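You operate a simulated robot arm through the tools that you are given. There is no shell and no other tool.

You run a simulated robot arm. Do the job below in one go: nothing can be reset, and whatever is moved stays where it is left.

## Task
Switch on key and lamps, run the forks up to 0.7 m and fully down, then switch both off.
Fine: the parking brake stays on.

The check looks at the end state, three seconds after you hand in, the way a careful person would. Anything else that was tipped, shoved, dropped, spilled or broken makes it a failure.

## Robot
A 7-joint arm with a fingered hand, fixed in place. Base frame: the origin is at the foot of the arm, x ahead of it, y to its left, z up. Units: mm, rad, N and s.
With the tool pointing down near the work surface it reaches from about 480 to 920 mm from the base axis. Its first joint turns from -2.496 to 2.496 rad. Payload 3 kg.
The TCP is the grasp point between the finger pads, 26 mm short of the fingertips. In the tool frame z runs along the fingers and y along their closing line. The gripper opens to 148 mm. The gripper's body begins 73 mm behind the TCP. The gripper is a hand of 3 fingers: y runs from the thumb to the fingers, the wrist lies at [0, 0, -229] in the tool frame, and closing takes about 1.5 s.
Orientation is that of the tool frame in the base frame, as a unit quaternion [w, x, y, z]. With the fingers straight down and closing along the base's y, the tool's x points along the base's -x, its y along +y and its z along -z.

## Interface
- The arm moves only by the tool send_rows. Its argument "steps" is one flat list of numbers, 6 for each row, row after row: the shift along the tool's x, y, z in mm, then the turn, a rotation vector about the tool's x, y, z in rad. In form: [dx, dy, dz, ax, ay, az, dx, dy, dz, ax, ay, az, ...]. A call has 1 to 20 rows; each row is the pose to reach, as a shift and turn from the pose commanded when the call began, along the tool's axes at that moment. "gripper" is the gripper command, from -1 (shut) to 1 (fully open), values between in proportion, set as the call begins (left out, the last holds). A row lasts 0.2 s, in which the tool goes at most 50 mm and 0.15 rad; a call with a longer step from one row to the next is refused whole, and so is a gripper value outside its range. A pose out of reach is approached as far as the arm can. The call stops where the force on the tool passes 40 N (or 10 N more than at its start, if that is more) or the arm is blocked; 0.2 s more then pass. Each finger travels about 153 mm/s and halts on what it meets, pressing with about 25 N; the grip force reading is that of the motor and also rises with nothing between the fingers. The clock runs only during rows and for 0.2 s after the last one: add rows that repeat a pose to give the fingers time. It gives the time, the measured TCP pose, the force on the tool (base axes), the opening and the grip force at its end, in the units of the frame above (readings bear some noise), with the torque about the TCP (base axes, N m) and any sound that the robot's microphone picked up.
- Cameras (640 x 400 px; columns grow to the right, rows downward): "scene" is fixed at [47, 500.9, 1700.3]; the picture's right is [-0.00, -1.00, 0.00], its down [-0.56, 0.00, -0.83] and it looks along [0.83, -0.00, -0.56] (base axes); focal length 337 px, centre (320, 200). "wrist" rides on the gripper at [68, -39, -90] in the tool frame; the picture's right is [0.50, 0.87, 0.00], its down [-0.66, 0.38, -0.65] and it looks along [-0.57, 0.33, 0.76] (tool axes); focal length 222 px, centre (320, 200). There is no depth. A picture from a camera that has moved, and an enlarged one, comes with that camera's place and axes in the base frame and with its lens.
- camera(camera): a new picture of that camera. No time passes.
- move_column(by): slides the trunk up (or, below 0, down) by that many mm; the arm rides with it, the base frame stays. It gives what a move gives, with no picture.
- finger_targets(finger1, finger2, thumb_bend): sets how far each is bent, from 0 (flat) to 1 (curled in); at 0.3 the hand is open as for a grip, at 0.7 the pads meet at the TCP. One left out holds its place. A second passes; each finger stops where it meets its share of the squeeze, and holds until it gets a number again. A gripper value or a shape takes the hand back. It gives what a move gives, with no picture; readings hold the bend of each and the force on the fingers (four entries, about 0 where the hand has none), thumb and palm.
- set_grasp(shape): the hand has 3 fingers and takes this shape, open, in about a second: jaw (thumb against the fingers, like two jaws); tri (thumb and two fingers); tip (a fingertip pinch); poke (one finger out to press); point (the index stretched); flat (the hand flat); cup (the hand cupped); fist (a fist). The gripper value then closes the fingers along that shape, each until it touches; the sizes above hold for jaw. It gives what a move gives, with no picture.
- inspect(camera, box): a new picture of the part [left, top, right, bottom] of that camera's present view, enlarged. No time passes.
- job_done(): hands the job in; it is judged then, once.

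Places have to be worked out from the pictures, the camera data and where the tool is seen. Open the gripper and draw the arm clear of the work before you hand the job in, unless the task says otherwise.

The tools are called after "Call:" as a command line: name --argument value ..., lists and objects as JSON in quotes. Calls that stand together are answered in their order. send_rows: Moves the arm, as the interface text tells. Its arguments: {"type":"object","properties":{"steps":{"type":"array","items":{"type":"number"}},"gripper":{"type":"number"}},"required":["steps"]} The other tools are called the same way: move_column (by) slides the trunk up or down; set_grasp (shape) gives the hand a shape; finger_targets (finger1, finger2, thumb_bend) moves the fingers one by one; camera (camera) takes a picture; inspect (camera, box) takes an enlarged picture of a part of a camera's view; job_done () hands the job in.

At the start:

```text
clock: 0.0
ee_pos: [699.2, 281.9, 1268.7]
orientation: [0.0, 0.001, 1.0, -0.001]
wrist_force: [0.4, -0.1, -0.1]
ft_torque: [0.01, 0.01, -0.04]
gripper_width: 147.8
gripper_force: 0.0
shape: jaw
bend: [0.3, 0.3, 0.3]
finger forces: [0.0, 0.0, 0.0, 0.0, 0.1, 0.0]
trunk travel left (down, up): [-640.0, 250.0]
```

scene: 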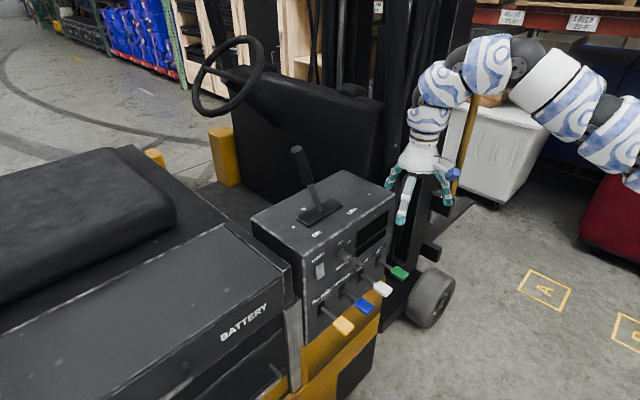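
wrist: 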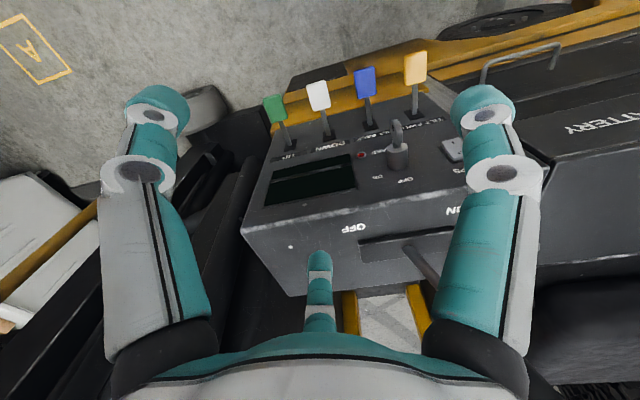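

The scene shows a forklift console with key, lamps switch, a display, four coloured levers (green, white, blue, yellow) and a brake lever on top. I take enlarged pictures to read the labels.

Call:
inspect --camera "scene" --box '[240, 140, 460, 350]'

Call:
inspect --camera "wrist" --box '[230, 40, 490, 300]'

Call:
inspect --camera "scene" --box '[300, 200, 400, 290]'

```text
1.90 times, centred on (350, 245) of scene
camera zoom: at [47.0, 500.9, 1700.3], right [0.0, -1.0, 0.0], down [-0.56, 0.0, -0.83], along [0.83, 0.0, -0.56], focal length 642 px, centre (263, 114)
```

zoom: 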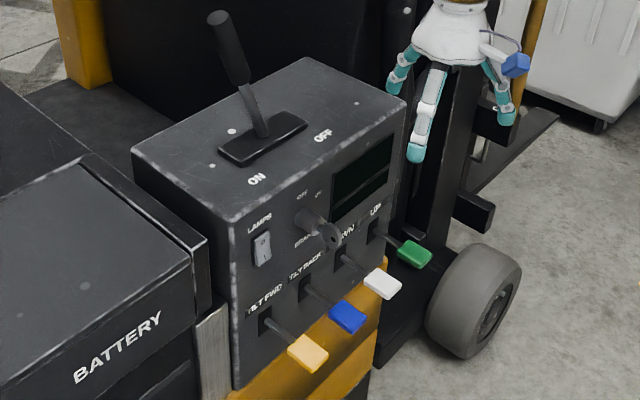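

```text
1.54 times, centred on (360, 170) of wrist
camera zoom: at [632.3, 242.7, 1358.2], right [-0.5, 0.87, 0.0], down [0.66, 0.38, 0.65], along [0.57, 0.33, -0.76], focal length 342 px, centre (258, 246)
```

zoom: 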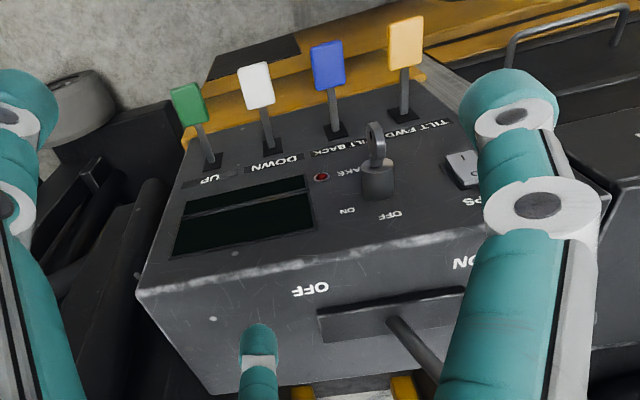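

```text
4.44 times, centred on (350, 245) of scene
camera zoom: at [47.0, 500.9, 1700.3], right [0.0, -1.0, 0.0], down [-0.56, 0.0, -0.83], along [0.83, 0.0, -0.56], focal length 1497 px, centre (187, 0)
```

zoom: 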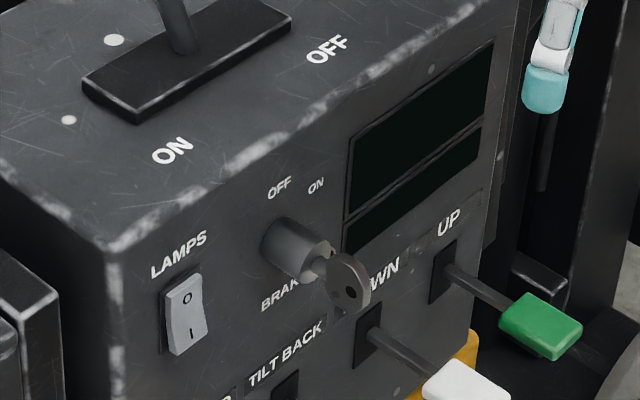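

The console face is vertical and faces the robot diagonally: normal about (-0.69,-0.73,0), with the key near (694,405,1055), lamps rocker near (673,503,1052), and lever knobs from yellow (617,436,895) to green (827,241,875). I draw the hand back and tilt it so the wrist camera looks squarely at the panel.

Call:
send_rows --steps '[12, -10.25, 14.9, -0.0266, -0.0618, -0.0991, 24, -20.5, 29.8, -0.0532, -0.1236, -0.1982, 36, -30.75, 44.7, -0.0798, -0.1854, -0.2973, 48, -41, 59.6, -0.1064, -0.2472, -0.3964, 60, -51.25, 74.5, -0.133, -0.309, -0.4955, 72, -61.5, 89.4, -0.1596, -0.3708, -0.5946, 84, -71.75, 104.3, -0.1862, -0.4326, -0.6937, 96, -82, 119, -0.213, -0.494, -0.793]'

```text
clock: 2.0
ee_pos: [752.2, 119.3, 1285.5]
orientation: [0.285, -0.383, 0.875, -0.08]
wrist_force: [-0.6, 0.2, 0.0]
ft_torque: [0.03, 0.03, 0.01]
gripper_width: 147.9
gripper_force: 0.1
shape: jaw
bend: [0.3, 0.3, 0.3]
finger forces: [0.1, 0.0, 0.0, 0.0, 0.1, 0.0]
out of reach, approached as far as the arm can: row 2, 3, 4, 5, 6, 7
trunk travel left (down, up): [-640.0, 250.0]
stopped in row 8: the arm was blocked; the commanded pose is now the measured one
```

The arm could not follow that path and ended at (752,119,1285), so I look at how it now stands.

Call:
camera --camera "scene"

Call:
camera --camera "wrist"

```text
taken
```

scene: 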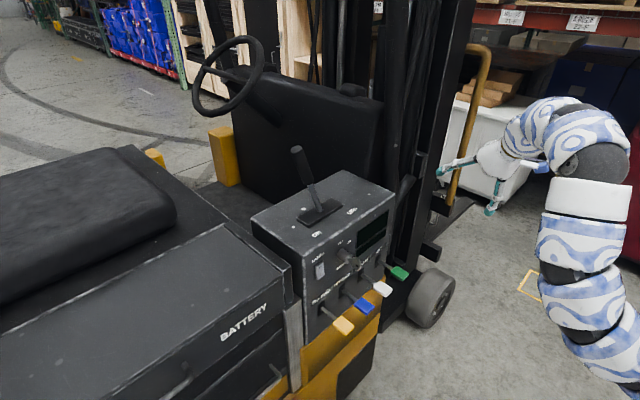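

```text
taken
camera wrist: at [690.6, 35.2, 1344.0], right [-0.81, 0.24, -0.53], down [-0.25, 0.68, 0.69], along [0.53, 0.69, -0.49], focal length 222 px, centre (320, 200)
```

wrist: 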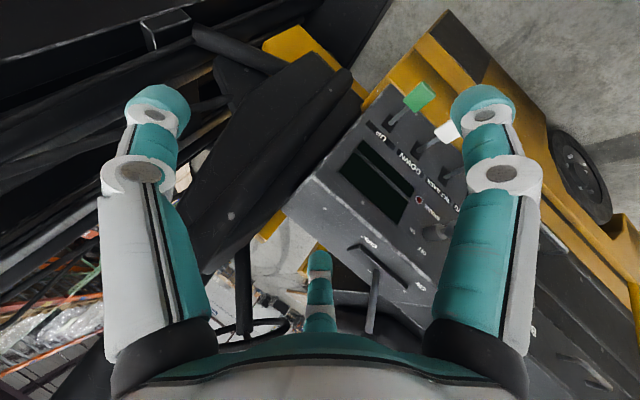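

The arm swung its elbow low and hit a joint limit, well clear of the console. I go back to the starting pose before trying other turns.

Call:
send_rows --steps '[-10, 19, -0.4, -0.0208, 0.0744, 0.1, -20, 38, -0.8, -0.0417, 0.1488, 0.2, -30, 57, -1.2, -0.0625, 0.2231, 0.3, -40, 76, -1.6, -0.0834, 0.2975, 0.3999, -50, 95, -2, -0.1042, 0.3719, 0.4998, -60, 114, -2.4, -0.1251, 0.4463, 0.5998, -70, 133, -2.8, -0.146, 0.5206, 0.6997, -80.2, 151.9, -3.1, -0.1668, 0.595, 0.7997]'

Call:
camera --camera "scene"

```text
clock: 3.8
ee_pos: [516.6, 53.7, 1139.0]
orientation: [0.111, -0.033, 0.993, -0.015]
wrist_force: [-1.8, -1.4, -0.3]
ft_torque: [0.18, -0.2, 0.01]
gripper_width: 147.9
gripper_force: 0.1
shape: jaw
bend: [0.3, 0.3, 0.3]
finger forces: [0.0, 0.1, 0.1, 0.0, 0.0, 0.0]
out of reach, approached as far as the arm can: row 1, 2, 3, 4, 5, 6, 7, 8
trunk travel left (down, up): [-640.0, 250.0]
```

```text
taken
```

scene: 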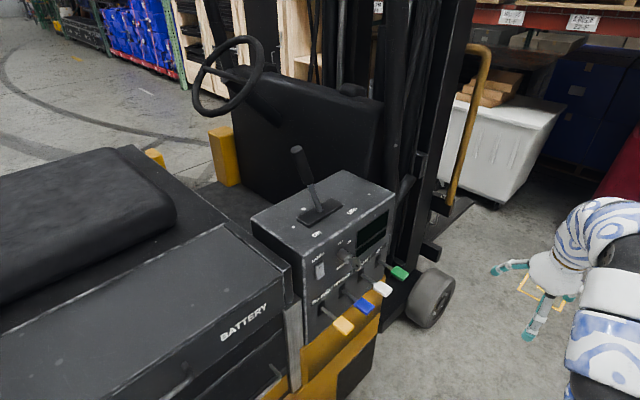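

The commanded pose is the start pose but the arm lags in a poor elbow posture. I repeat the same command to see whether it settles there.

Call:
send_rows --steps '[0, 0, 0, 0, 0, 0, 0, 0, 0, 0, 0, 0, 0, 0, 0, 0, 0, 0, 0, 0, 0, 0, 0, 0, 0, 0, 0, 0, 0, 0]'

Call:
camera --camera "scene"

```text
clock: 5.0
ee_pos: [516.7, 54.6, 1137.3]
orientation: [0.11, -0.032, 0.993, -0.013]
wrist_force: [-1.4, 0.0, -0.9]
ft_torque: [0.01, 0.01, 0.03]
gripper_width: 148.2
gripper_force: 0.0
shape: jaw
bend: [0.3, 0.3, 0.3]
finger forces: [0.0, 0.1, 0.0, 0.0, 0.1, 0.0]
trunk travel left (down, up): [-640.0, 250.0]
```

```text
taken
```

scene: 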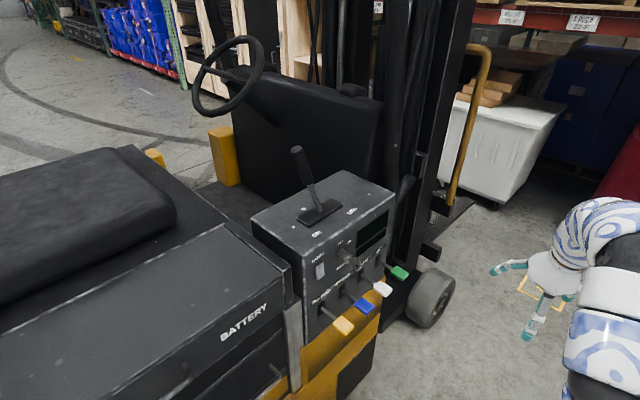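

It holds at (517,54,1137) with the tool almost straight down. I test a small forward-left move to learn where the arm moves freely.

Call:
send_rows --steps '[-33.5, 14.6, 7, 0, 0, 0, -67, 29.2, 14, 0, 0, 0, -100.6, 43.8, 20.9, 0, 0, 0]'

```text
clock: 5.8
ee_pos: [524.7, 58.3, 1135.1]
orientation: [0.114, -0.032, 0.993, -0.014]
wrist_force: [0.5, -0.4, -0.5]
ft_torque: [-0.02, -0.03, 0.03]
gripper_width: 147.8
gripper_force: 0.1
shape: jaw
bend: [0.3, 0.3, 0.3]
finger forces: [0.0, 0.0, 0.1, 0.0, 0.0, 0.0]
out of reach, approached as far as the arm can: row 1, 2, 3
trunk travel left (down, up): [-640.0, 250.0]
```

The tool seems stuck against the fold of the wrist joint. I tilt the tool forward about the wrist in free space to release that limit.

Call:
send_rows --steps '[-31.9, 0, -2.2, 0, -0.14, 0, -63.3, 0, -8.9, 0, -0.28, 0, -93.4, 0, -19.9, 0, -0.42, 0, -121.6, 0, -34.9, 0, -0.56, 0, -147.5, 0, -53.8, 0, -0.7, 0]'

Call:
camera --camera "scene"

```text
clock: 7.0
ee_pos: [663.1, 71.7, 1222.3]
orientation: [0.444, -0.034, 0.895, -0.001]
wrist_force: [-0.2, -0.1, 0.7]
ft_torque: [-0.03, 0.03, 0.0]
gripper_width: 148.3
gripper_force: 0.1
shape: jaw
bend: [0.3, 0.3, 0.3]
finger forces: [0.0, 0.1, 0.0, 0.0, 0.0, 0.0]
out of reach, approached as far as the arm can: row 5
trunk travel left (down, up): [-640.0, 250.0]
```

```text
taken
```

scene: 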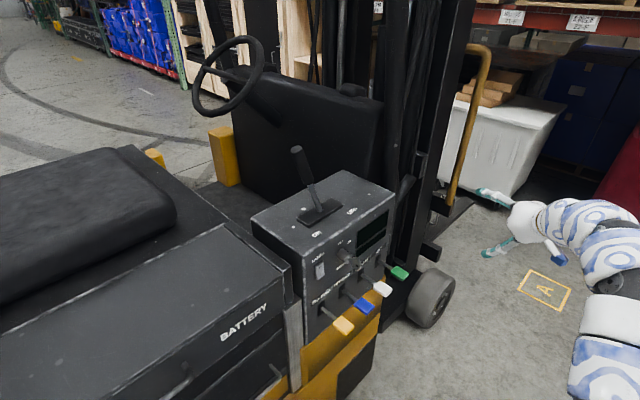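

The arm moves freely again with the tool pitched 53 degrees forward. Now I swing it in front of the console with the tool axis along the inward face normal, about 230 mm from the face.

Call:
send_rows --steps '[16.1, 21.8, 3.7, -0.0817, -0.07, -0.0238, 32.2, 43.7, 7.4, -0.1633, -0.14, -0.0477, 48.4, 65.5, 11, -0.245, -0.21, -0.0715, 64.5, 87.3, 14.7, -0.3267, -0.28, -0.0953, 80.6, 109.2, 18.4, -0.4083, -0.35, -0.1192, 96.7, 131, 22.1, -0.49, -0.42, -0.143, 112.9, 152.8, 25.7, -0.5717, -0.49, -0.1668, 129, 174.7, 29.4, -0.6533, -0.56, -0.1907, 145.1, 196.5, 33.1, -0.735, -0.63, -0.2145]'

Call:
camera --camera "scene"

Call:
camera --camera "wrist"

```text
clock: 9.0
ee_pos: [586.4, 258.9, 1078.8]
orientation: [0.648, -0.277, 0.651, 0.282]
wrist_force: [0.2, 0.0, -0.6]
ft_torque: [-0.01, -0.05, 0.04]
gripper_width: 148.2
gripper_force: 0.1
shape: jaw
bend: [0.3, 0.3, 0.3]
finger forces: [0.0, 0.0, 0.0, 0.0, 0.0, 0.0]
out of reach, approached as far as the arm can: row 1, 2, 3, 4, 5, 6
trunk travel left (down, up): [-640.0, 250.0]
```

```text
taken
```

scene: 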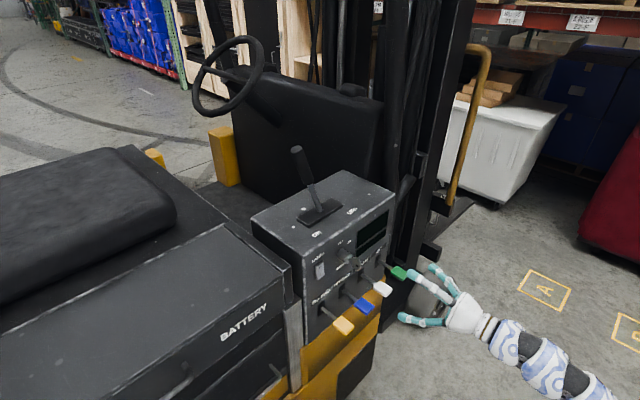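

```text
taken
camera wrist: at [553.8, 166.0, 1010.3], right [-0.63, 0.6, -0.49], down [-0.72, -0.22, 0.66], along [0.29, 0.77, 0.57], focal length 222 px, centre (320, 200)
```

wrist: 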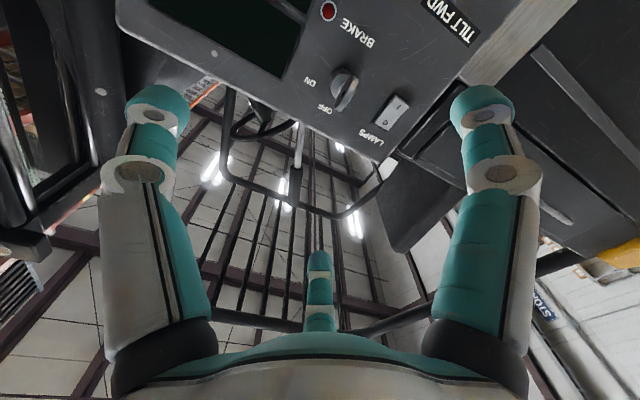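

The arm is now cleanly at (586,259,1079) with the tool axis along the inward normal, and the wrist camera sees key, lamps rocker and red BRAKE light. I zoom in on the key and rocker.

Call:
inspect --camera "wrist" --box '[200, 0, 460, 180]'

Call:
inspect --camera "scene" --box '[300, 220, 390, 290]'

Call:
inspect --camera "scene" --box '[300, 250, 420, 345]'

```text
2.22 times, centred on (330, 90) of wrist
camera zoom: at [553.8, 166.0, 1010.3], right [-0.63, 0.6, -0.49], down [-0.72, -0.22, 0.66], along [0.29, 0.77, 0.57], focal length 494 px, centre (298, 444)
```

zoom: 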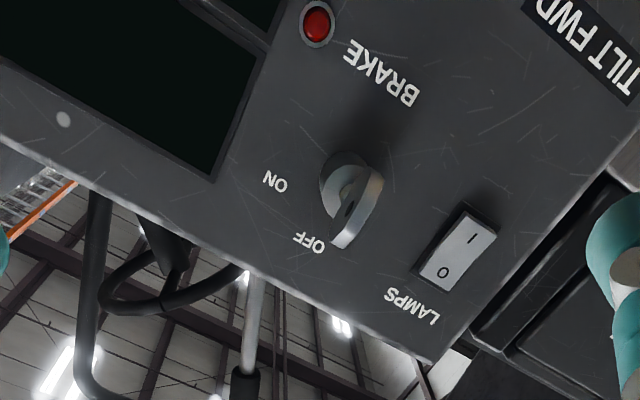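

```text
5.71 times, centred on (345, 255) of scene
camera zoom: at [47.0, 500.9, 1700.3], right [0.0, -1.0, 0.0], down [-0.56, 0.0, -0.83], along [0.83, 0.0, -0.56], focal length 1925 px, centre (177, -114)
```

zoom: 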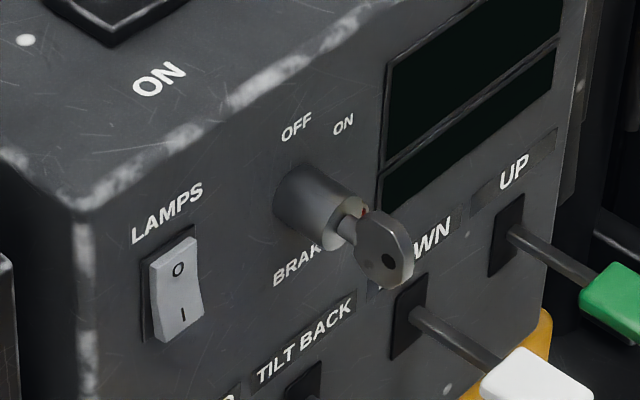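

```text
4.21 times, centred on (360, 298) of scene
camera zoom: at [47.0, 500.9, 1700.3], right [0.0, -1.0, 0.0], down [-0.56, 0.0, -0.83], along [0.83, 0.0, -0.56], focal length 1418 px, centre (152, -210)
```

zoom: 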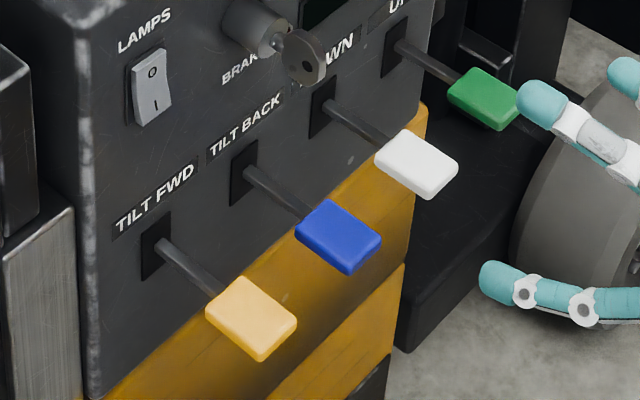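

The key bow is upright at OFF, its centre about (694,405,1059), with the rocker centre about (670,502,1060). I set the fingertip pinch here in free space and close it to see where the tips meet.

Call:
set_grasp --shape "tip"

Call:
camera --camera "wrist"

Call:
send_rows --steps '[0, 0, 0, 0, 0, 0, 0, 0, 0, 0, 0, 0, 0, 0, 0, 0, 0, 0, 0, 0, 0, 0, 0, 0, 0, 0, 0, 0, 0, 0, 0, 0, 0, 0, 0, 0, 0, 0, 0, 0, 0, 0]' --gripper -1

Call:
camera --camera "wrist"

Call:
camera --camera "scene"

```text
clock: 9.9
ee_pos: [586.6, 258.0, 1080.5]
orientation: [0.647, -0.274, 0.652, 0.285]
wrist_force: [-0.4, 0.6, -0.8]
ft_torque: [0.02, -0.01, 0.02]
gripper_width: 148.2
gripper_force: 0.0
shape: tip
bend: [0.3, 0.3, 0.3]
finger forces: [0.0, 0.0, 0.1, 0.0, 0.0, 0.0]
trunk travel left (down, up): [-640.0, 250.0]
```

```text
taken
camera wrist: at [553.2, 166.9, 1011.3], right [-0.63, 0.6, -0.48], down [-0.72, -0.22, 0.66], along [0.29, 0.77, 0.57], focal length 222 px, centre (320, 200)
```

wrist: 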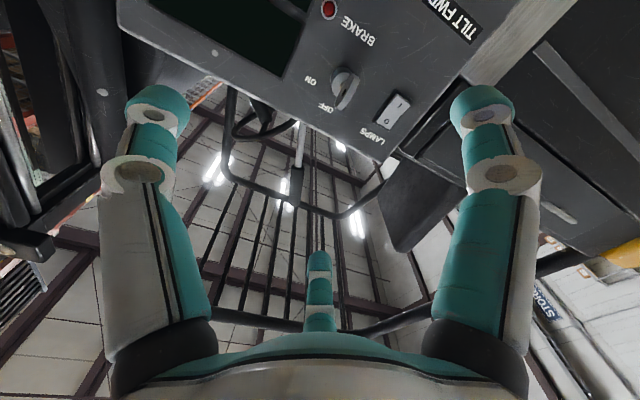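

```text
clock: 11.5
ee_pos: [587.4, 258.9, 1080.0]
orientation: [0.649, -0.279, 0.65, 0.28]
wrist_force: [0.0, 0.2, 0.2]
ft_torque: [-0.03, 0.0, -0.03]
gripper_width: 0.0
gripper_force: 24.5
shape: tip
bend: [0.7, 0.7, 0.7]
finger forces: [0.0, 0.0, 0.1, 0.1, 0.0, 0.1]
trunk travel left (down, up): [-640.0, 250.0]
```

```text
taken
camera wrist: at [554.3, 165.7, 1011.4], right [-0.63, 0.6, -0.5], down [-0.72, -0.21, 0.66], along [0.28, 0.77, 0.57], focal length 222 px, centre (320, 200)
```

wrist: 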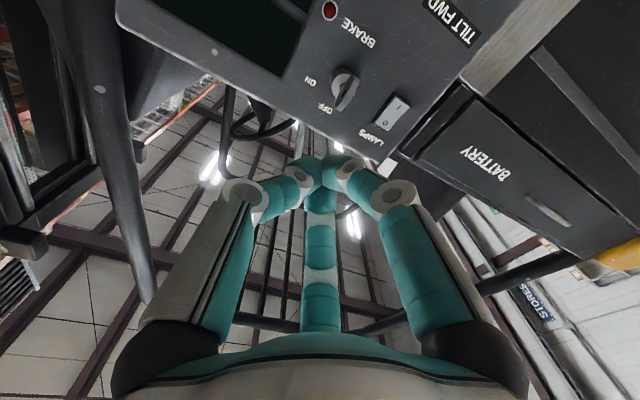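

```text
taken
```

scene: 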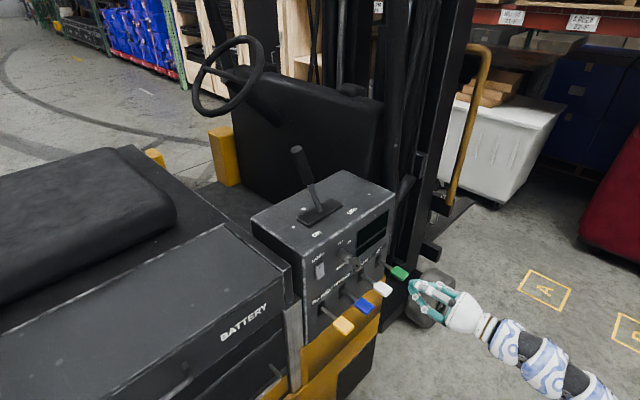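

In tip shape all three digits converge at the TCP. I compare with the jaw shape closed, to choose the better pinch for the flat upright key bow.

Call:
set_grasp --shape "jaw"

Call:
send_rows --steps '[0, 0, 0, 0, 0, 0, 0, 0, 0, 0, 0, 0, 0, 0, 0, 0, 0, 0, 0, 0, 0, 0, 0, 0, 0, 0, 0, 0, 0, 0, 0, 0, 0, 0, 0, 0, 0, 0, 0, 0, 0, 0]' --gripper -0.8

Call:
camera --camera "wrist"

Call:
inspect --camera "scene" --box '[370, 240, 520, 350]'

```text
clock: 12.4
ee_pos: [587.0, 257.7, 1078.8]
orientation: [0.65, -0.279, 0.65, 0.279]
wrist_force: [-0.1, -0.7, -0.2]
ft_torque: [0.02, 0.0, -0.03]
gripper_width: 147.9
gripper_force: 0.0
shape: jaw
bend: [0.3, 0.3, 0.3]
finger forces: [0.1, 0.1, 0.1, 0.1, 0.0, 0.1]
trunk travel left (down, up): [-640.0, 250.0]
```

```text
clock: 14.0
ee_pos: [587.6, 259.1, 1079.6]
orientation: [0.649, -0.28, 0.65, 0.28]
wrist_force: [0.5, 0.0, -0.3]
ft_torque: [0.02, 0.05, -0.02]
gripper_width: 15.0
gripper_force: 0.1
shape: jaw
bend: [0.73, 0.73, 0.7]
finger forces: [0.1, 0.1, 0.0, 0.0, 0.0, 0.0]
trunk travel left (down, up): [-640.0, 250.0]
```

```text
taken
camera wrist: at [554.3, 165.7, 1011.4], right [-0.63, 0.6, -0.5], down [-0.72, -0.21, 0.66], along [0.28, 0.77, 0.57], focal length 222 px, centre (320, 200)
```

wrist: 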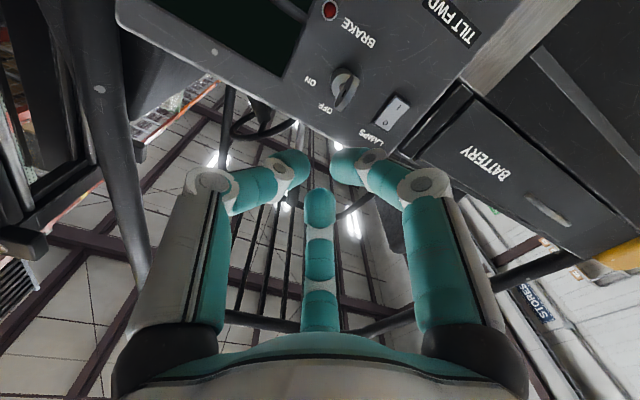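

```text
3.64 times, centred on (445, 295) of scene
camera zoom: at [47.0, 500.9, 1700.3], right [0.0, -1.0, 0.0], down [-0.56, 0.0, -0.83], along [0.83, 0.0, -0.56], focal length 1225 px, centre (-134, -146)
```

zoom: 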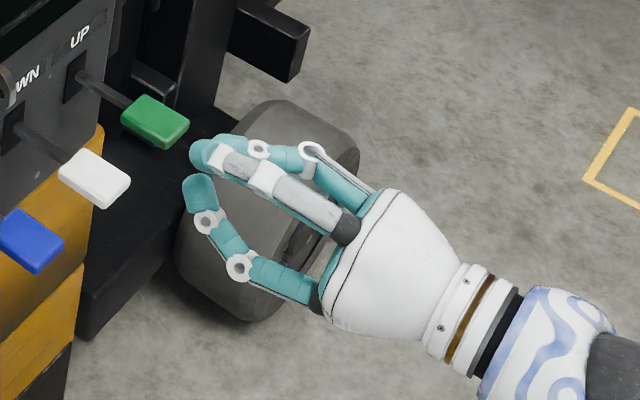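

Both shapes close radially around the TCP, which will cage the bow. I test in free space whether the wrist can roll +1.15 rad about the tool axis (clockwise as seen facing the panel) as turning the key will need.

Call:
send_rows --steps '[0, 0, 0, 0, 0, 0.145, 0, 0, 0, 0, 0, 0.29, 0, 0, 0, 0, 0, 0.435, 0, 0, 0, 0, 0, 0.58, 0, 0, 0, 0, 0, 0.725, 0, 0, 0, 0, 0, 0.87, 0, 0, 0, 0, 0, 1.015, 0, 0, 0, 0, 0, 1.15]' --gripper 1

Call:
camera --camera "wrist"

Call:
camera --camera "scene"

```text
clock: 15.8
ee_pos: [587.3, 258.4, 1081.0]
orientation: [0.392, 0.12, 0.698, 0.588]
wrist_force: [0.2, 1.1, 0.7]
ft_torque: [-0.03, 0.0, 0.05]
gripper_width: 148.0
gripper_force: 0.1
shape: jaw
bend: [0.3, 0.3, 0.3]
finger forces: [0.1, 0.0, 0.0, 0.1, 0.0, 0.1]
trunk travel left (down, up): [-640.0, 250.0]
```

```text
taken
camera wrist: at [492.9, 224.7, 1017.4], right [-0.59, 0.56, 0.59], down [-0.13, -0.78, 0.61], along [0.8, 0.28, 0.53], focal length 222 px, centre (320, 200)
```

wrist: 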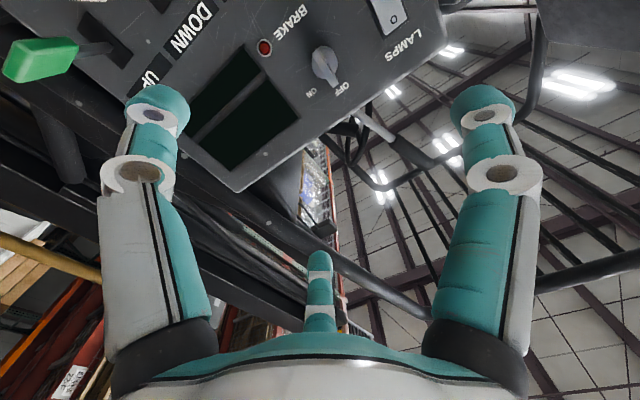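

```text
taken
```

scene: 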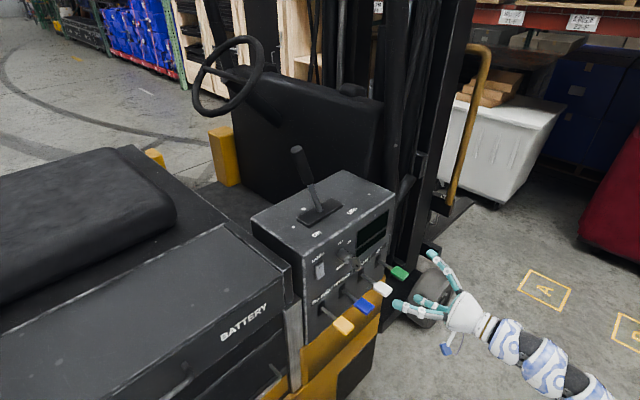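

Rolling works freely. I roll back to zero and set a half-open hand before approaching the key.

Call:
send_rows --steps '[0, 0, 0, 0, 0, -0.145, 0, 0, 0, 0, 0, -0.29, 0, 0, 0, 0, 0, -0.435, 0, 0, 0, 0, 0, -0.58, 0, 0, 0, 0, 0, -0.725, 0, 0, 0, 0, 0, -0.87, 0, 0, 0, 0, 0, -1.015, 0, 0, 0, 0, 0, -1.15]' --gripper 0.2

```text
clock: 17.6
ee_pos: [587.0, 260.3, 1080.5]
orientation: [0.65, -0.279, 0.649, 0.279]
wrist_force: [0.4, 0.1, -0.1]
ft_torque: [-0.02, 0.01, 0.01]
gripper_width: 89.6
gripper_force: 0.1
shape: jaw
bend: [0.32, 0.32, 0.7]
finger forces: [0.0, 0.0, 0.0, 0.1, 0.1, 0.0]
trunk travel left (down, up): [-640.0, 250.0]
```

The jaw closes its thumb first (bend 0.7) while the fingers stay open at 0.32. I look at the hand before deciding how to pre-shape it.

Call:
camera --camera "wrist"

Call:
inspect --camera "scene" --box '[370, 240, 520, 350]'

```text
taken
camera wrist: at [554.8, 166.9, 1013.1], right [-0.63, 0.6, -0.5], down [-0.72, -0.21, 0.66], along [0.28, 0.77, 0.56], focal length 222 px, centre (320, 200)
```

wrist: 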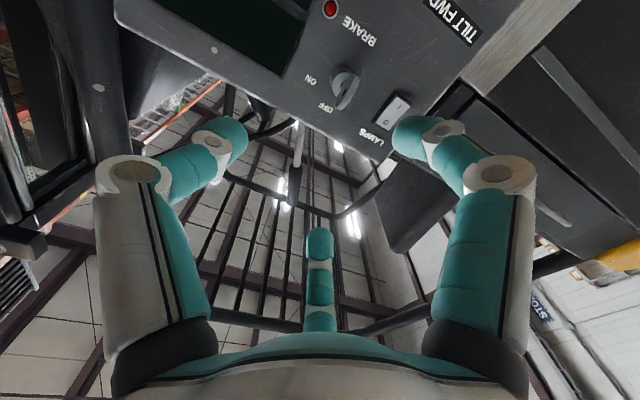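

```text
3.64 times, centred on (445, 295) of scene
camera zoom: at [47.0, 500.9, 1700.3], right [0.0, -1.0, 0.0], down [-0.56, 0.0, -0.83], along [0.83, 0.0, -0.56], focal length 1225 px, centre (-134, -146)
```

zoom: 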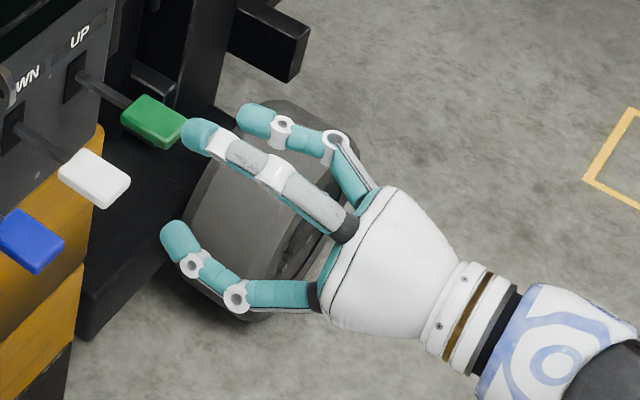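

The three digits are evenly half-open around the TCP, as needed. I align with the key axis and advance to about 60 mm short of the grasp.

Call:
send_rows --steps '[5.4, 5.3, 27.5, 0, 0, 0, 10.8, 10.6, 55, 0, 0, 0, 16.2, 16, 82.5, 0, 0, 0, 21.5, 21.3, 110, 0, 0, 0]'

Call:
camera --camera "wrist"

Call:
inspect --camera "scene" --box '[300, 210, 430, 310]'

```text
clock: 18.6
ee_pos: [647.9, 353.9, 1060.4]
orientation: [0.649, -0.279, 0.65, 0.279]
wrist_force: [0.7, 0.3, 0.3]
ft_torque: [-0.02, 0.01, 0.02]
gripper_width: 89.6
gripper_force: 0.0
shape: jaw
bend: [0.32, 0.32, 0.7]
finger forces: [0.0, 0.0, 0.1, 0.0, 0.0, 0.0]
trunk travel left (down, up): [-640.0, 250.0]
```

```text
taken
camera wrist: at [615.1, 262.2, 992.5], right [-0.63, 0.6, -0.5], down [-0.72, -0.21, 0.66], along [0.28, 0.77, 0.57], focal length 222 px, centre (320, 200)
```

wrist: 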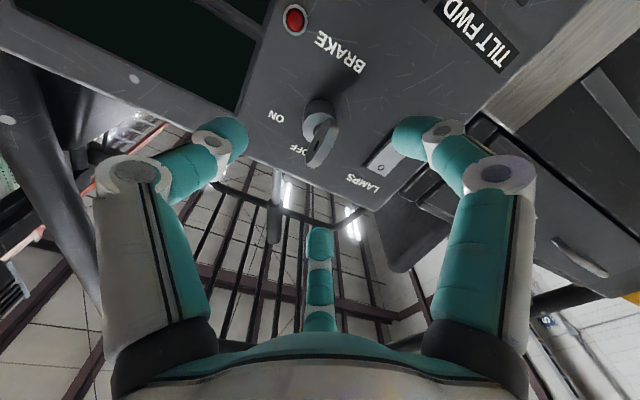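

```text
4.00 times, centred on (365, 260) of scene
camera zoom: at [47.0, 500.9, 1700.3], right [0.0, -1.0, 0.0], down [-0.56, 0.0, -0.83], along [0.83, 0.0, -0.56], focal length 1347 px, centre (140, -40)
```

zoom: 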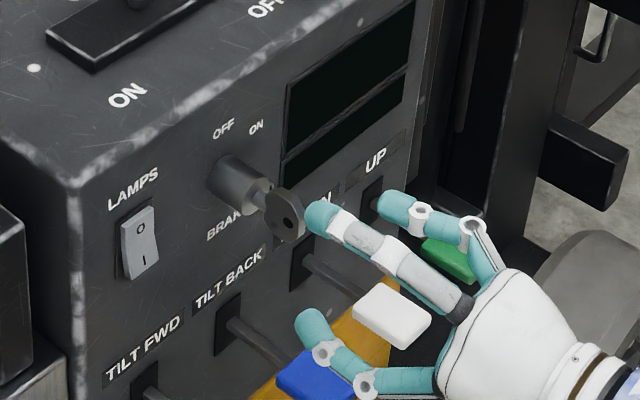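

The key bow sits on the tool axis about 70 mm ahead of the TCP, in agreement with my estimate. I advance 60 mm with the hand half open, keeping fingertips about 40 mm off the face.

Call:
send_rows --steps '[0, 0, 20, 0, 0, 0, 0, 0, 40, 0, 0, 0, 0, 0, 60, 0, 0, 0]'

Call:
camera --camera "wrist"

Call:
inspect --camera "scene" --box '[300, 210, 430, 310]'

```text
clock: 19.4
ee_pos: [689.3, 397.1, 1060.2]
orientation: [0.649, -0.28, 0.65, 0.28]
wrist_force: [0.5, 0.4, 0.3]
ft_torque: [0.01, -0.02, -0.01]
gripper_width: 89.2
gripper_force: 0.0
shape: jaw
bend: [0.32, 0.32, 0.7]
finger forces: [0.0, 0.0, 0.0, 0.0, 0.1, 0.1]
trunk travel left (down, up): [-640.0, 250.0]
```

```text
taken
camera wrist: at [655.7, 304.4, 992.4], right [-0.63, 0.6, -0.5], down [-0.72, -0.22, 0.66], along [0.28, 0.77, 0.57], focal length 222 px, centre (320, 200)
```

wrist: 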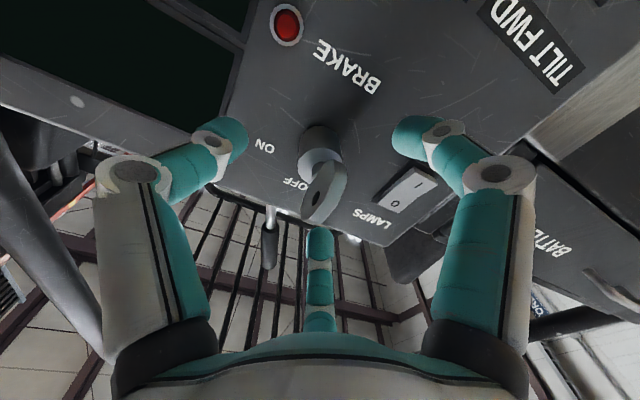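

```text
4.00 times, centred on (365, 260) of scene
camera zoom: at [47.0, 500.9, 1700.3], right [0.0, -1.0, 0.0], down [-0.56, 0.0, -0.83], along [0.83, 0.0, -0.56], focal length 1347 px, centre (140, -40)
```

zoom: 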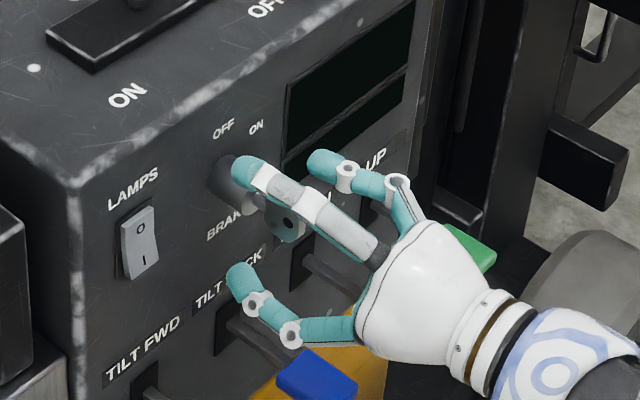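

The bow lies centred between the digits, about 8 mm ahead of the TCP. I close the hand on it.

Call:
send_rows --steps '[0, 0, 0, 0, 0, 0, 0, 0, 0, 0, 0, 0, 0, 0, 0, 0, 0, 0, 0, 0, 0, 0, 0, 0, 0, 0, 0, 0, 0, 0, 0, 0, 0, 0, 0, 0]' --gripper -1

Call:
camera --camera "wrist"

Call:
inspect --camera "scene" --box '[300, 210, 430, 310]'

```text
clock: 20.8
ee_pos: [688.8, 397.5, 1060.8]
orientation: [0.649, -0.28, 0.65, 0.28]
wrist_force: [3.3, 4.0, 4.3]
ft_torque: [0.05, -0.08, -0.18]
gripper_width: 9.3
gripper_force: 24.6
shape: jaw
bend: [0.76, 0.75, 0.7]
finger forces: [17.2, 16.9, 0.0, 0.0, 26.3, 0.0]
trunk travel left (down, up): [-640.0, 250.0]
```

```text
taken
camera wrist: at [655.8, 304.1, 992.5], right [-0.63, 0.6, -0.5], down [-0.72, -0.21, 0.66], along [0.28, 0.77, 0.57], focal length 222 px, centre (320, 200)
```

wrist: 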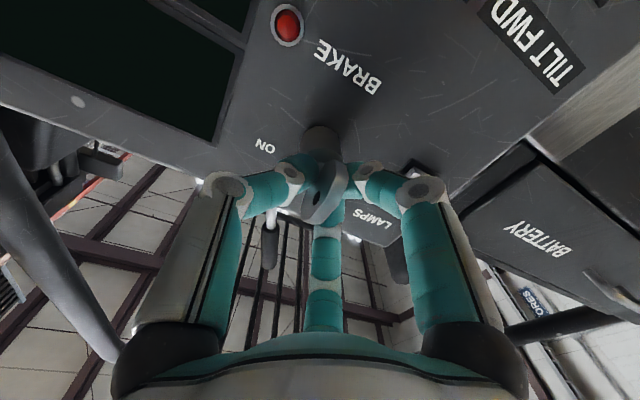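

```text
4.00 times, centred on (365, 260) of scene
camera zoom: at [47.0, 500.9, 1700.3], right [0.0, -1.0, 0.0], down [-0.56, 0.0, -0.83], along [0.83, 0.0, -0.56], focal length 1347 px, centre (140, -40)
```

zoom: 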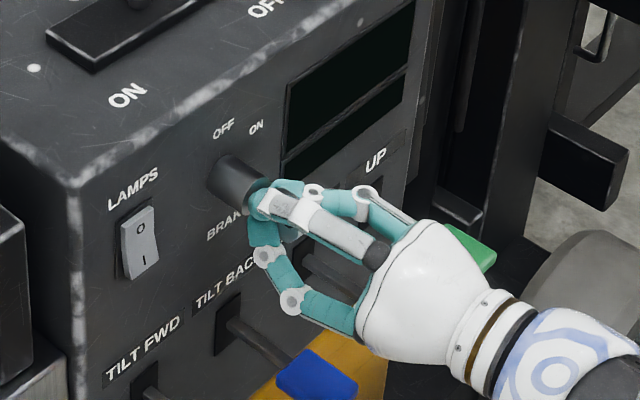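

The bow is firmly held (finger forces 17/17/26, opening 9 mm). I turn clockwise in small steps, watching torque and sound.

Call:
send_rows --steps '[0, 0, 0, 0, 0, 0.1, 0, 0, 0, 0, 0, 0.2, 0, 0, 0, 0, 0, 0.3, 0, 0, 0, 0, 0, 0.4, 0, 0, 0, 0, 0, 0.5]'

Call:
inspect --camera "scene" --box '[300, 210, 430, 310]'

Call:
camera --camera "wrist"

```text
clock: 22.0
ee_pos: [688.2, 396.3, 1059.0]
orientation: [0.559, -0.11, 0.699, 0.433]
wrist_force: [2.6, 0.8, 6.8]
ft_torque: [0.03, -0.04, -0.14]
gripper_width: 9.0
gripper_force: 24.9
shape: jaw
bend: [0.75, 0.75, 0.7]
finger forces: [19.6, 18.8, 0.0, 0.0, 26.0, 0.0]
trunk travel left (down, up): [-640.0, 250.0]
```

```text
4.00 times, centred on (365, 260) of scene
camera zoom: at [47.0, 500.9, 1700.3], right [0.0, -1.0, 0.0], down [-0.56, 0.0, -0.83], along [0.83, 0.0, -0.56], focal length 1347 px, centre (140, -40)
```

zoom: 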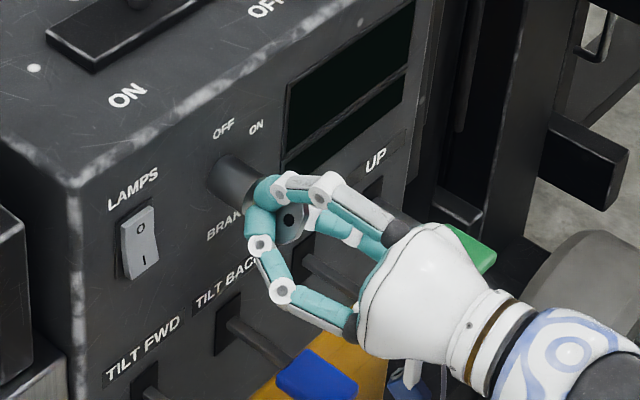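

```text
taken
camera wrist: at [629.2, 329.6, 981.4], right [-0.73, 0.69, -0.02], down [-0.46, -0.46, 0.76], along [0.51, 0.56, 0.65], focal length 222 px, centre (320, 200)
```

wrist: 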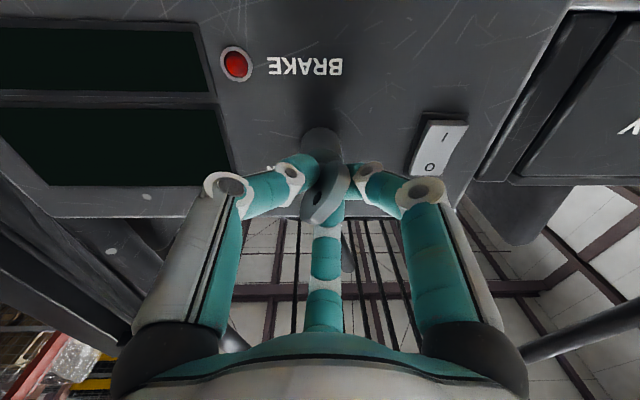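

The key turns with the hand with little torque. I continue another 0.4 rad in small steps.

Call:
send_rows --steps '[0, 0, 0, 0, 0, 0.1, 0, 0, 0, 0, 0, 0.2, 0, 0, 0, 0, 0, 0.3, 0, 0, 0, 0, 0, 0.4]'

Call:
camera --camera "wrist"

Call:
inspect --camera "scene" --box '[300, 210, 430, 310]'

```text
clock: 23.0
ee_pos: [688.4, 395.9, 1058.6]
orientation: [0.463, 0.031, 0.707, 0.534]
wrist_force: [4.5, 2.2, 7.5]
ft_torque: [0.01, -0.09, -0.14]
gripper_width: 8.8
gripper_force: 24.8
shape: jaw
bend: [0.75, 0.75, 0.7]
finger forces: [18.6, 22.7, 0.0, 0.0, 24.2, 0.0]
trunk travel left (down, up): [-640.0, 250.0]
```

```text
taken
camera wrist: at [606.8, 350.5, 985.9], right [-0.67, 0.64, 0.37], down [-0.25, -0.67, 0.7], along [0.7, 0.38, 0.61], focal length 222 px, centre (320, 200)
```

wrist: 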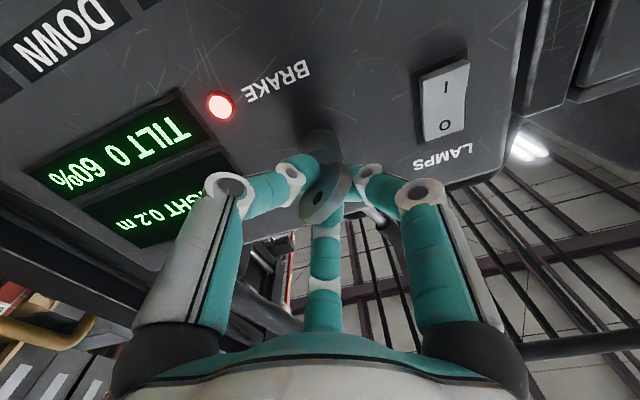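

```text
4.00 times, centred on (365, 260) of scene
camera zoom: at [47.0, 500.9, 1700.3], right [0.0, -1.0, 0.0], down [-0.56, 0.0, -0.83], along [0.83, 0.0, -0.56], focal length 1347 px, centre (140, -40)
```

zoom: 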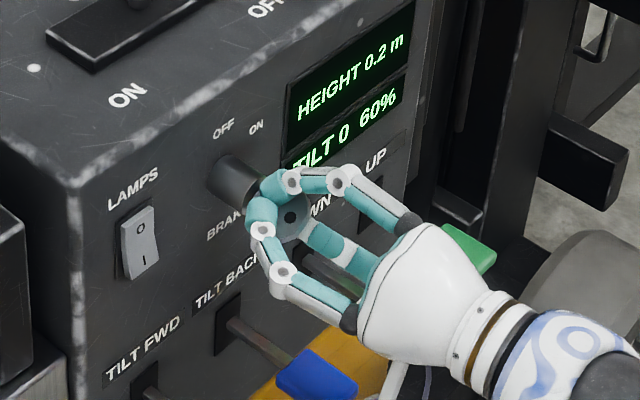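

The display has lit: HEIGHT 0.2 m, TILT 0, 60%, and the BRAKE lamp is on, so the key is on. I add a slight extra turn to be safely in the ON position.

Call:
send_rows --steps '[0, 0, 0, 0, 0, 0.07, 0, 0, 0, 0, 0, 0.14]'

Call:
inspect --camera "scene" --box '[300, 210, 430, 310]'

```text
clock: 23.6
ee_pos: [689.6, 396.4, 1059.1]
orientation: [0.424, 0.081, 0.703, 0.566]
wrist_force: [4.0, 1.0, 4.4]
ft_torque: [-0.08, -0.08, -0.09]
gripper_width: 8.5
gripper_force: 24.5
shape: jaw
bend: [0.75, 0.75, 0.7]
finger forces: [19.5, 23.6, 0.0, 0.1, 25.9, 0.1]
trunk travel left (down, up): [-640.0, 250.0]
```

```text
4.00 times, centred on (365, 260) of scene
camera zoom: at [47.0, 500.9, 1700.3], right [0.0, -1.0, 0.0], down [-0.56, 0.0, -0.83], along [0.83, 0.0, -0.56], focal length 1347 px, centre (140, -40)
```

zoom: 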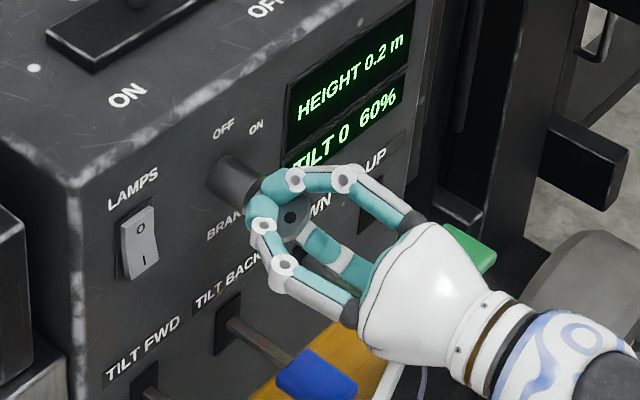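

The key sits about 60 degrees round with no rising resistance and the display stays on. I open the hand and withdraw straight back 110 mm, then check that the display stays on.

Call:
send_rows --steps '[0, 0, 0, 0, 0, 0, 0, 0, 0, 0, 0, 0, 0, 0, 0, 0, 0, 0, 0, 0, 0, 0, 0, 0, 0, 0, -25, 0, 0, 0, 0, 0, -55, 0, 0, 0, 0, 0, -85, 0, 0, 0, 0, 0, -110, 0, 0, 0]' --gripper 0.3

Call:
inspect --camera "scene" --box '[300, 210, 430, 310]'

Call:
camera --camera "wrist"

```text
clock: 25.4
ee_pos: [611.9, 318.6, 1059.1]
orientation: [0.423, 0.082, 0.703, 0.566]
wrist_force: [-0.6, 0.4, 0.1]
ft_torque: [0.01, 0.05, -0.01]
gripper_width: 96.0
gripper_force: 0.1
shape: jaw
bend: [0.3, 0.3, 0.7]
finger forces: [0.0, 0.1, 0.0, 0.0, 0.0, 0.0]
trunk travel left (down, up): [-640.0, 250.0]
```

```text
4.00 times, centred on (365, 260) of scene
camera zoom: at [47.0, 500.9, 1700.3], right [0.0, -1.0, 0.0], down [-0.56, 0.0, -0.83], along [0.83, 0.0, -0.56], focal length 1347 px, centre (140, -40)
```

zoom: 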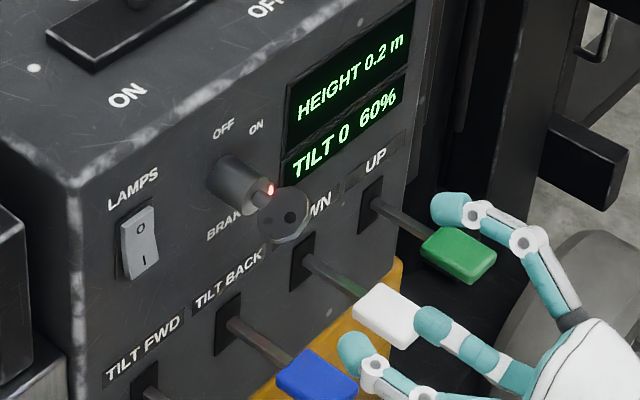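

```text
taken
camera wrist: at [522.8, 277.8, 991.3], right [-0.63, 0.6, 0.5], down [-0.18, -0.73, 0.66], along [0.76, 0.33, 0.57], focal length 222 px, centre (320, 200)
```

wrist: 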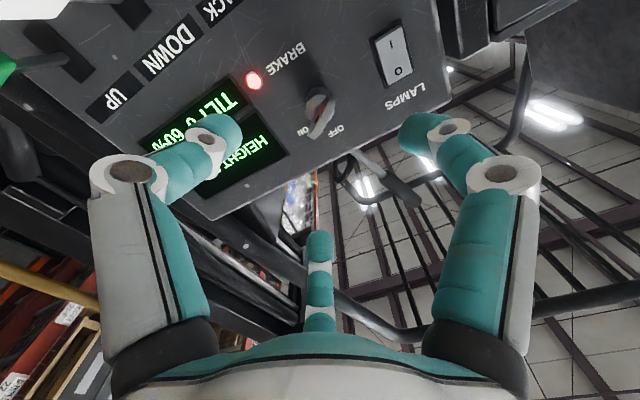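

The key stays at ON with the display lit. Next comes the rocker: I set the poke shape here in free space and look at which finger is out.

Call:
set_grasp --shape "poke"

Call:
camera --camera "wrist"

Call:
inspect --camera "scene" --box '[350, 230, 500, 340]'

```text
clock: 26.3
ee_pos: [612.4, 317.8, 1060.1]
orientation: [0.424, 0.08, 0.703, 0.566]
wrist_force: [-0.3, 0.1, 1.2]
ft_torque: [0.03, -0.02, -0.03]
gripper_width: 0.2
gripper_force: 0.0
shape: poke
bend: [1.0, 1.0, 0.4]
finger forces: [0.0, 0.1, 0.0, 0.1, 0.0, 0.1]
trunk travel left (down, up): [-640.0, 250.0]
```

```text
taken
camera wrist: at [523.6, 278.5, 991.3], right [-0.63, 0.6, 0.5], down [-0.18, -0.73, 0.66], along [0.76, 0.33, 0.57], focal length 222 px, centre (320, 200)
```

wrist: 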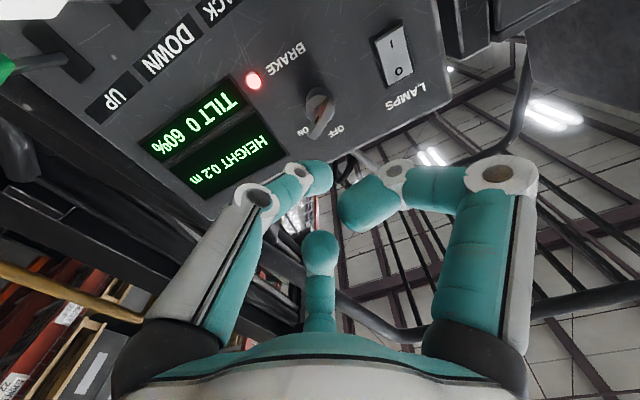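

```text
3.64 times, centred on (425, 285) of scene
camera zoom: at [47.0, 500.9, 1700.3], right [0.0, -1.0, 0.0], down [-0.56, 0.0, -0.83], along [0.83, 0.0, -0.56], focal length 1225 px, centre (-62, -109)
```

zoom: 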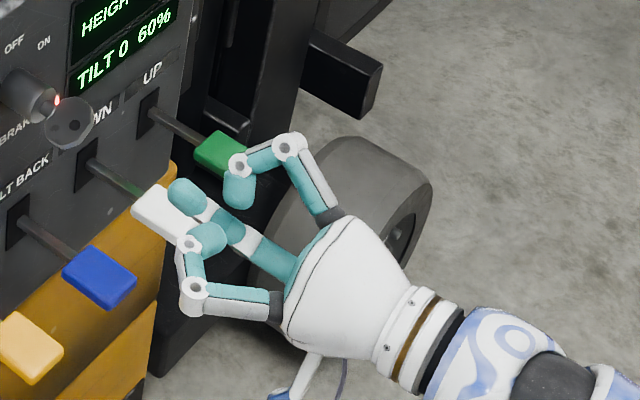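

The poke shape puts the thumb tip on the tool axis about 26 mm ahead of the TCP, and at this roll the key will fall into the gap between digits. I shift left to the rocker's lower (I) half and advance to about 50 mm from the face.

Call:
send_rows --steps '[27.1, 9.7, 0, 0, 0, 0, 54.3, 19.3, 0, 0, 0, 0, 81.4, 29, 0, 0, 0, 0, 81.4, 29, 33, 0, 0, 0, 81.4, 29, 66, 0, 0, 0, 81.4, 29, 100, 0, 0, 0]'

Call:
camera --camera "wrist"

Call:
inspect --camera "scene" --box '[270, 210, 400, 310]'

```text
clock: 27.7
ee_pos: [620.8, 450.7, 1042.9]
orientation: [0.423, 0.082, 0.704, 0.565]
wrist_force: [0.2, 0.0, 0.2]
ft_torque: [-0.04, 0.01, -0.02]
gripper_width: 0.1
gripper_force: 0.1
shape: poke
bend: [1.0, 1.0, 0.4]
finger forces: [0.0, 0.0, 0.1, 0.1, 0.0, 0.0]
trunk travel left (down, up): [-640.0, 250.0]
```

```text
taken
camera wrist: at [531.3, 411.1, 974.5], right [-0.63, 0.6, 0.49], down [-0.18, -0.73, 0.66], along [0.76, 0.33, 0.56], focal length 222 px, centre (320, 200)
```

wrist: 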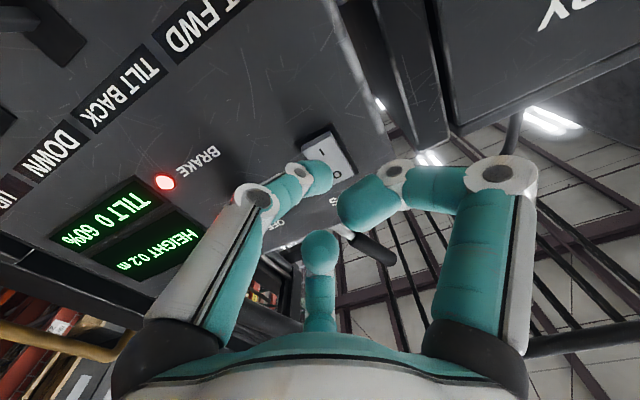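

```text
4.00 times, centred on (335, 260) of scene
camera zoom: at [47.0, 500.9, 1700.3], right [0.0, -1.0, 0.0], down [-0.56, 0.0, -0.83], along [0.83, 0.0, -0.56], focal length 1347 px, centre (260, -40)
```

zoom: 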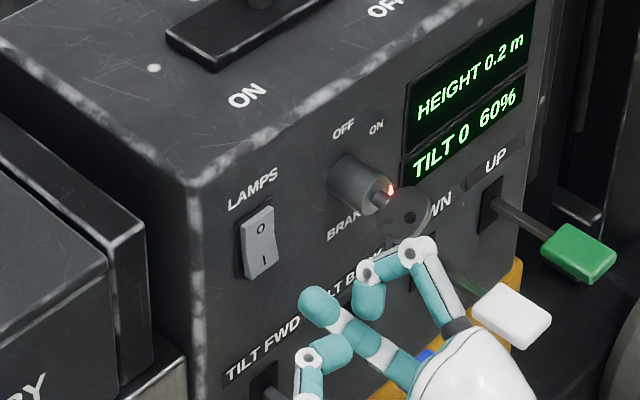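

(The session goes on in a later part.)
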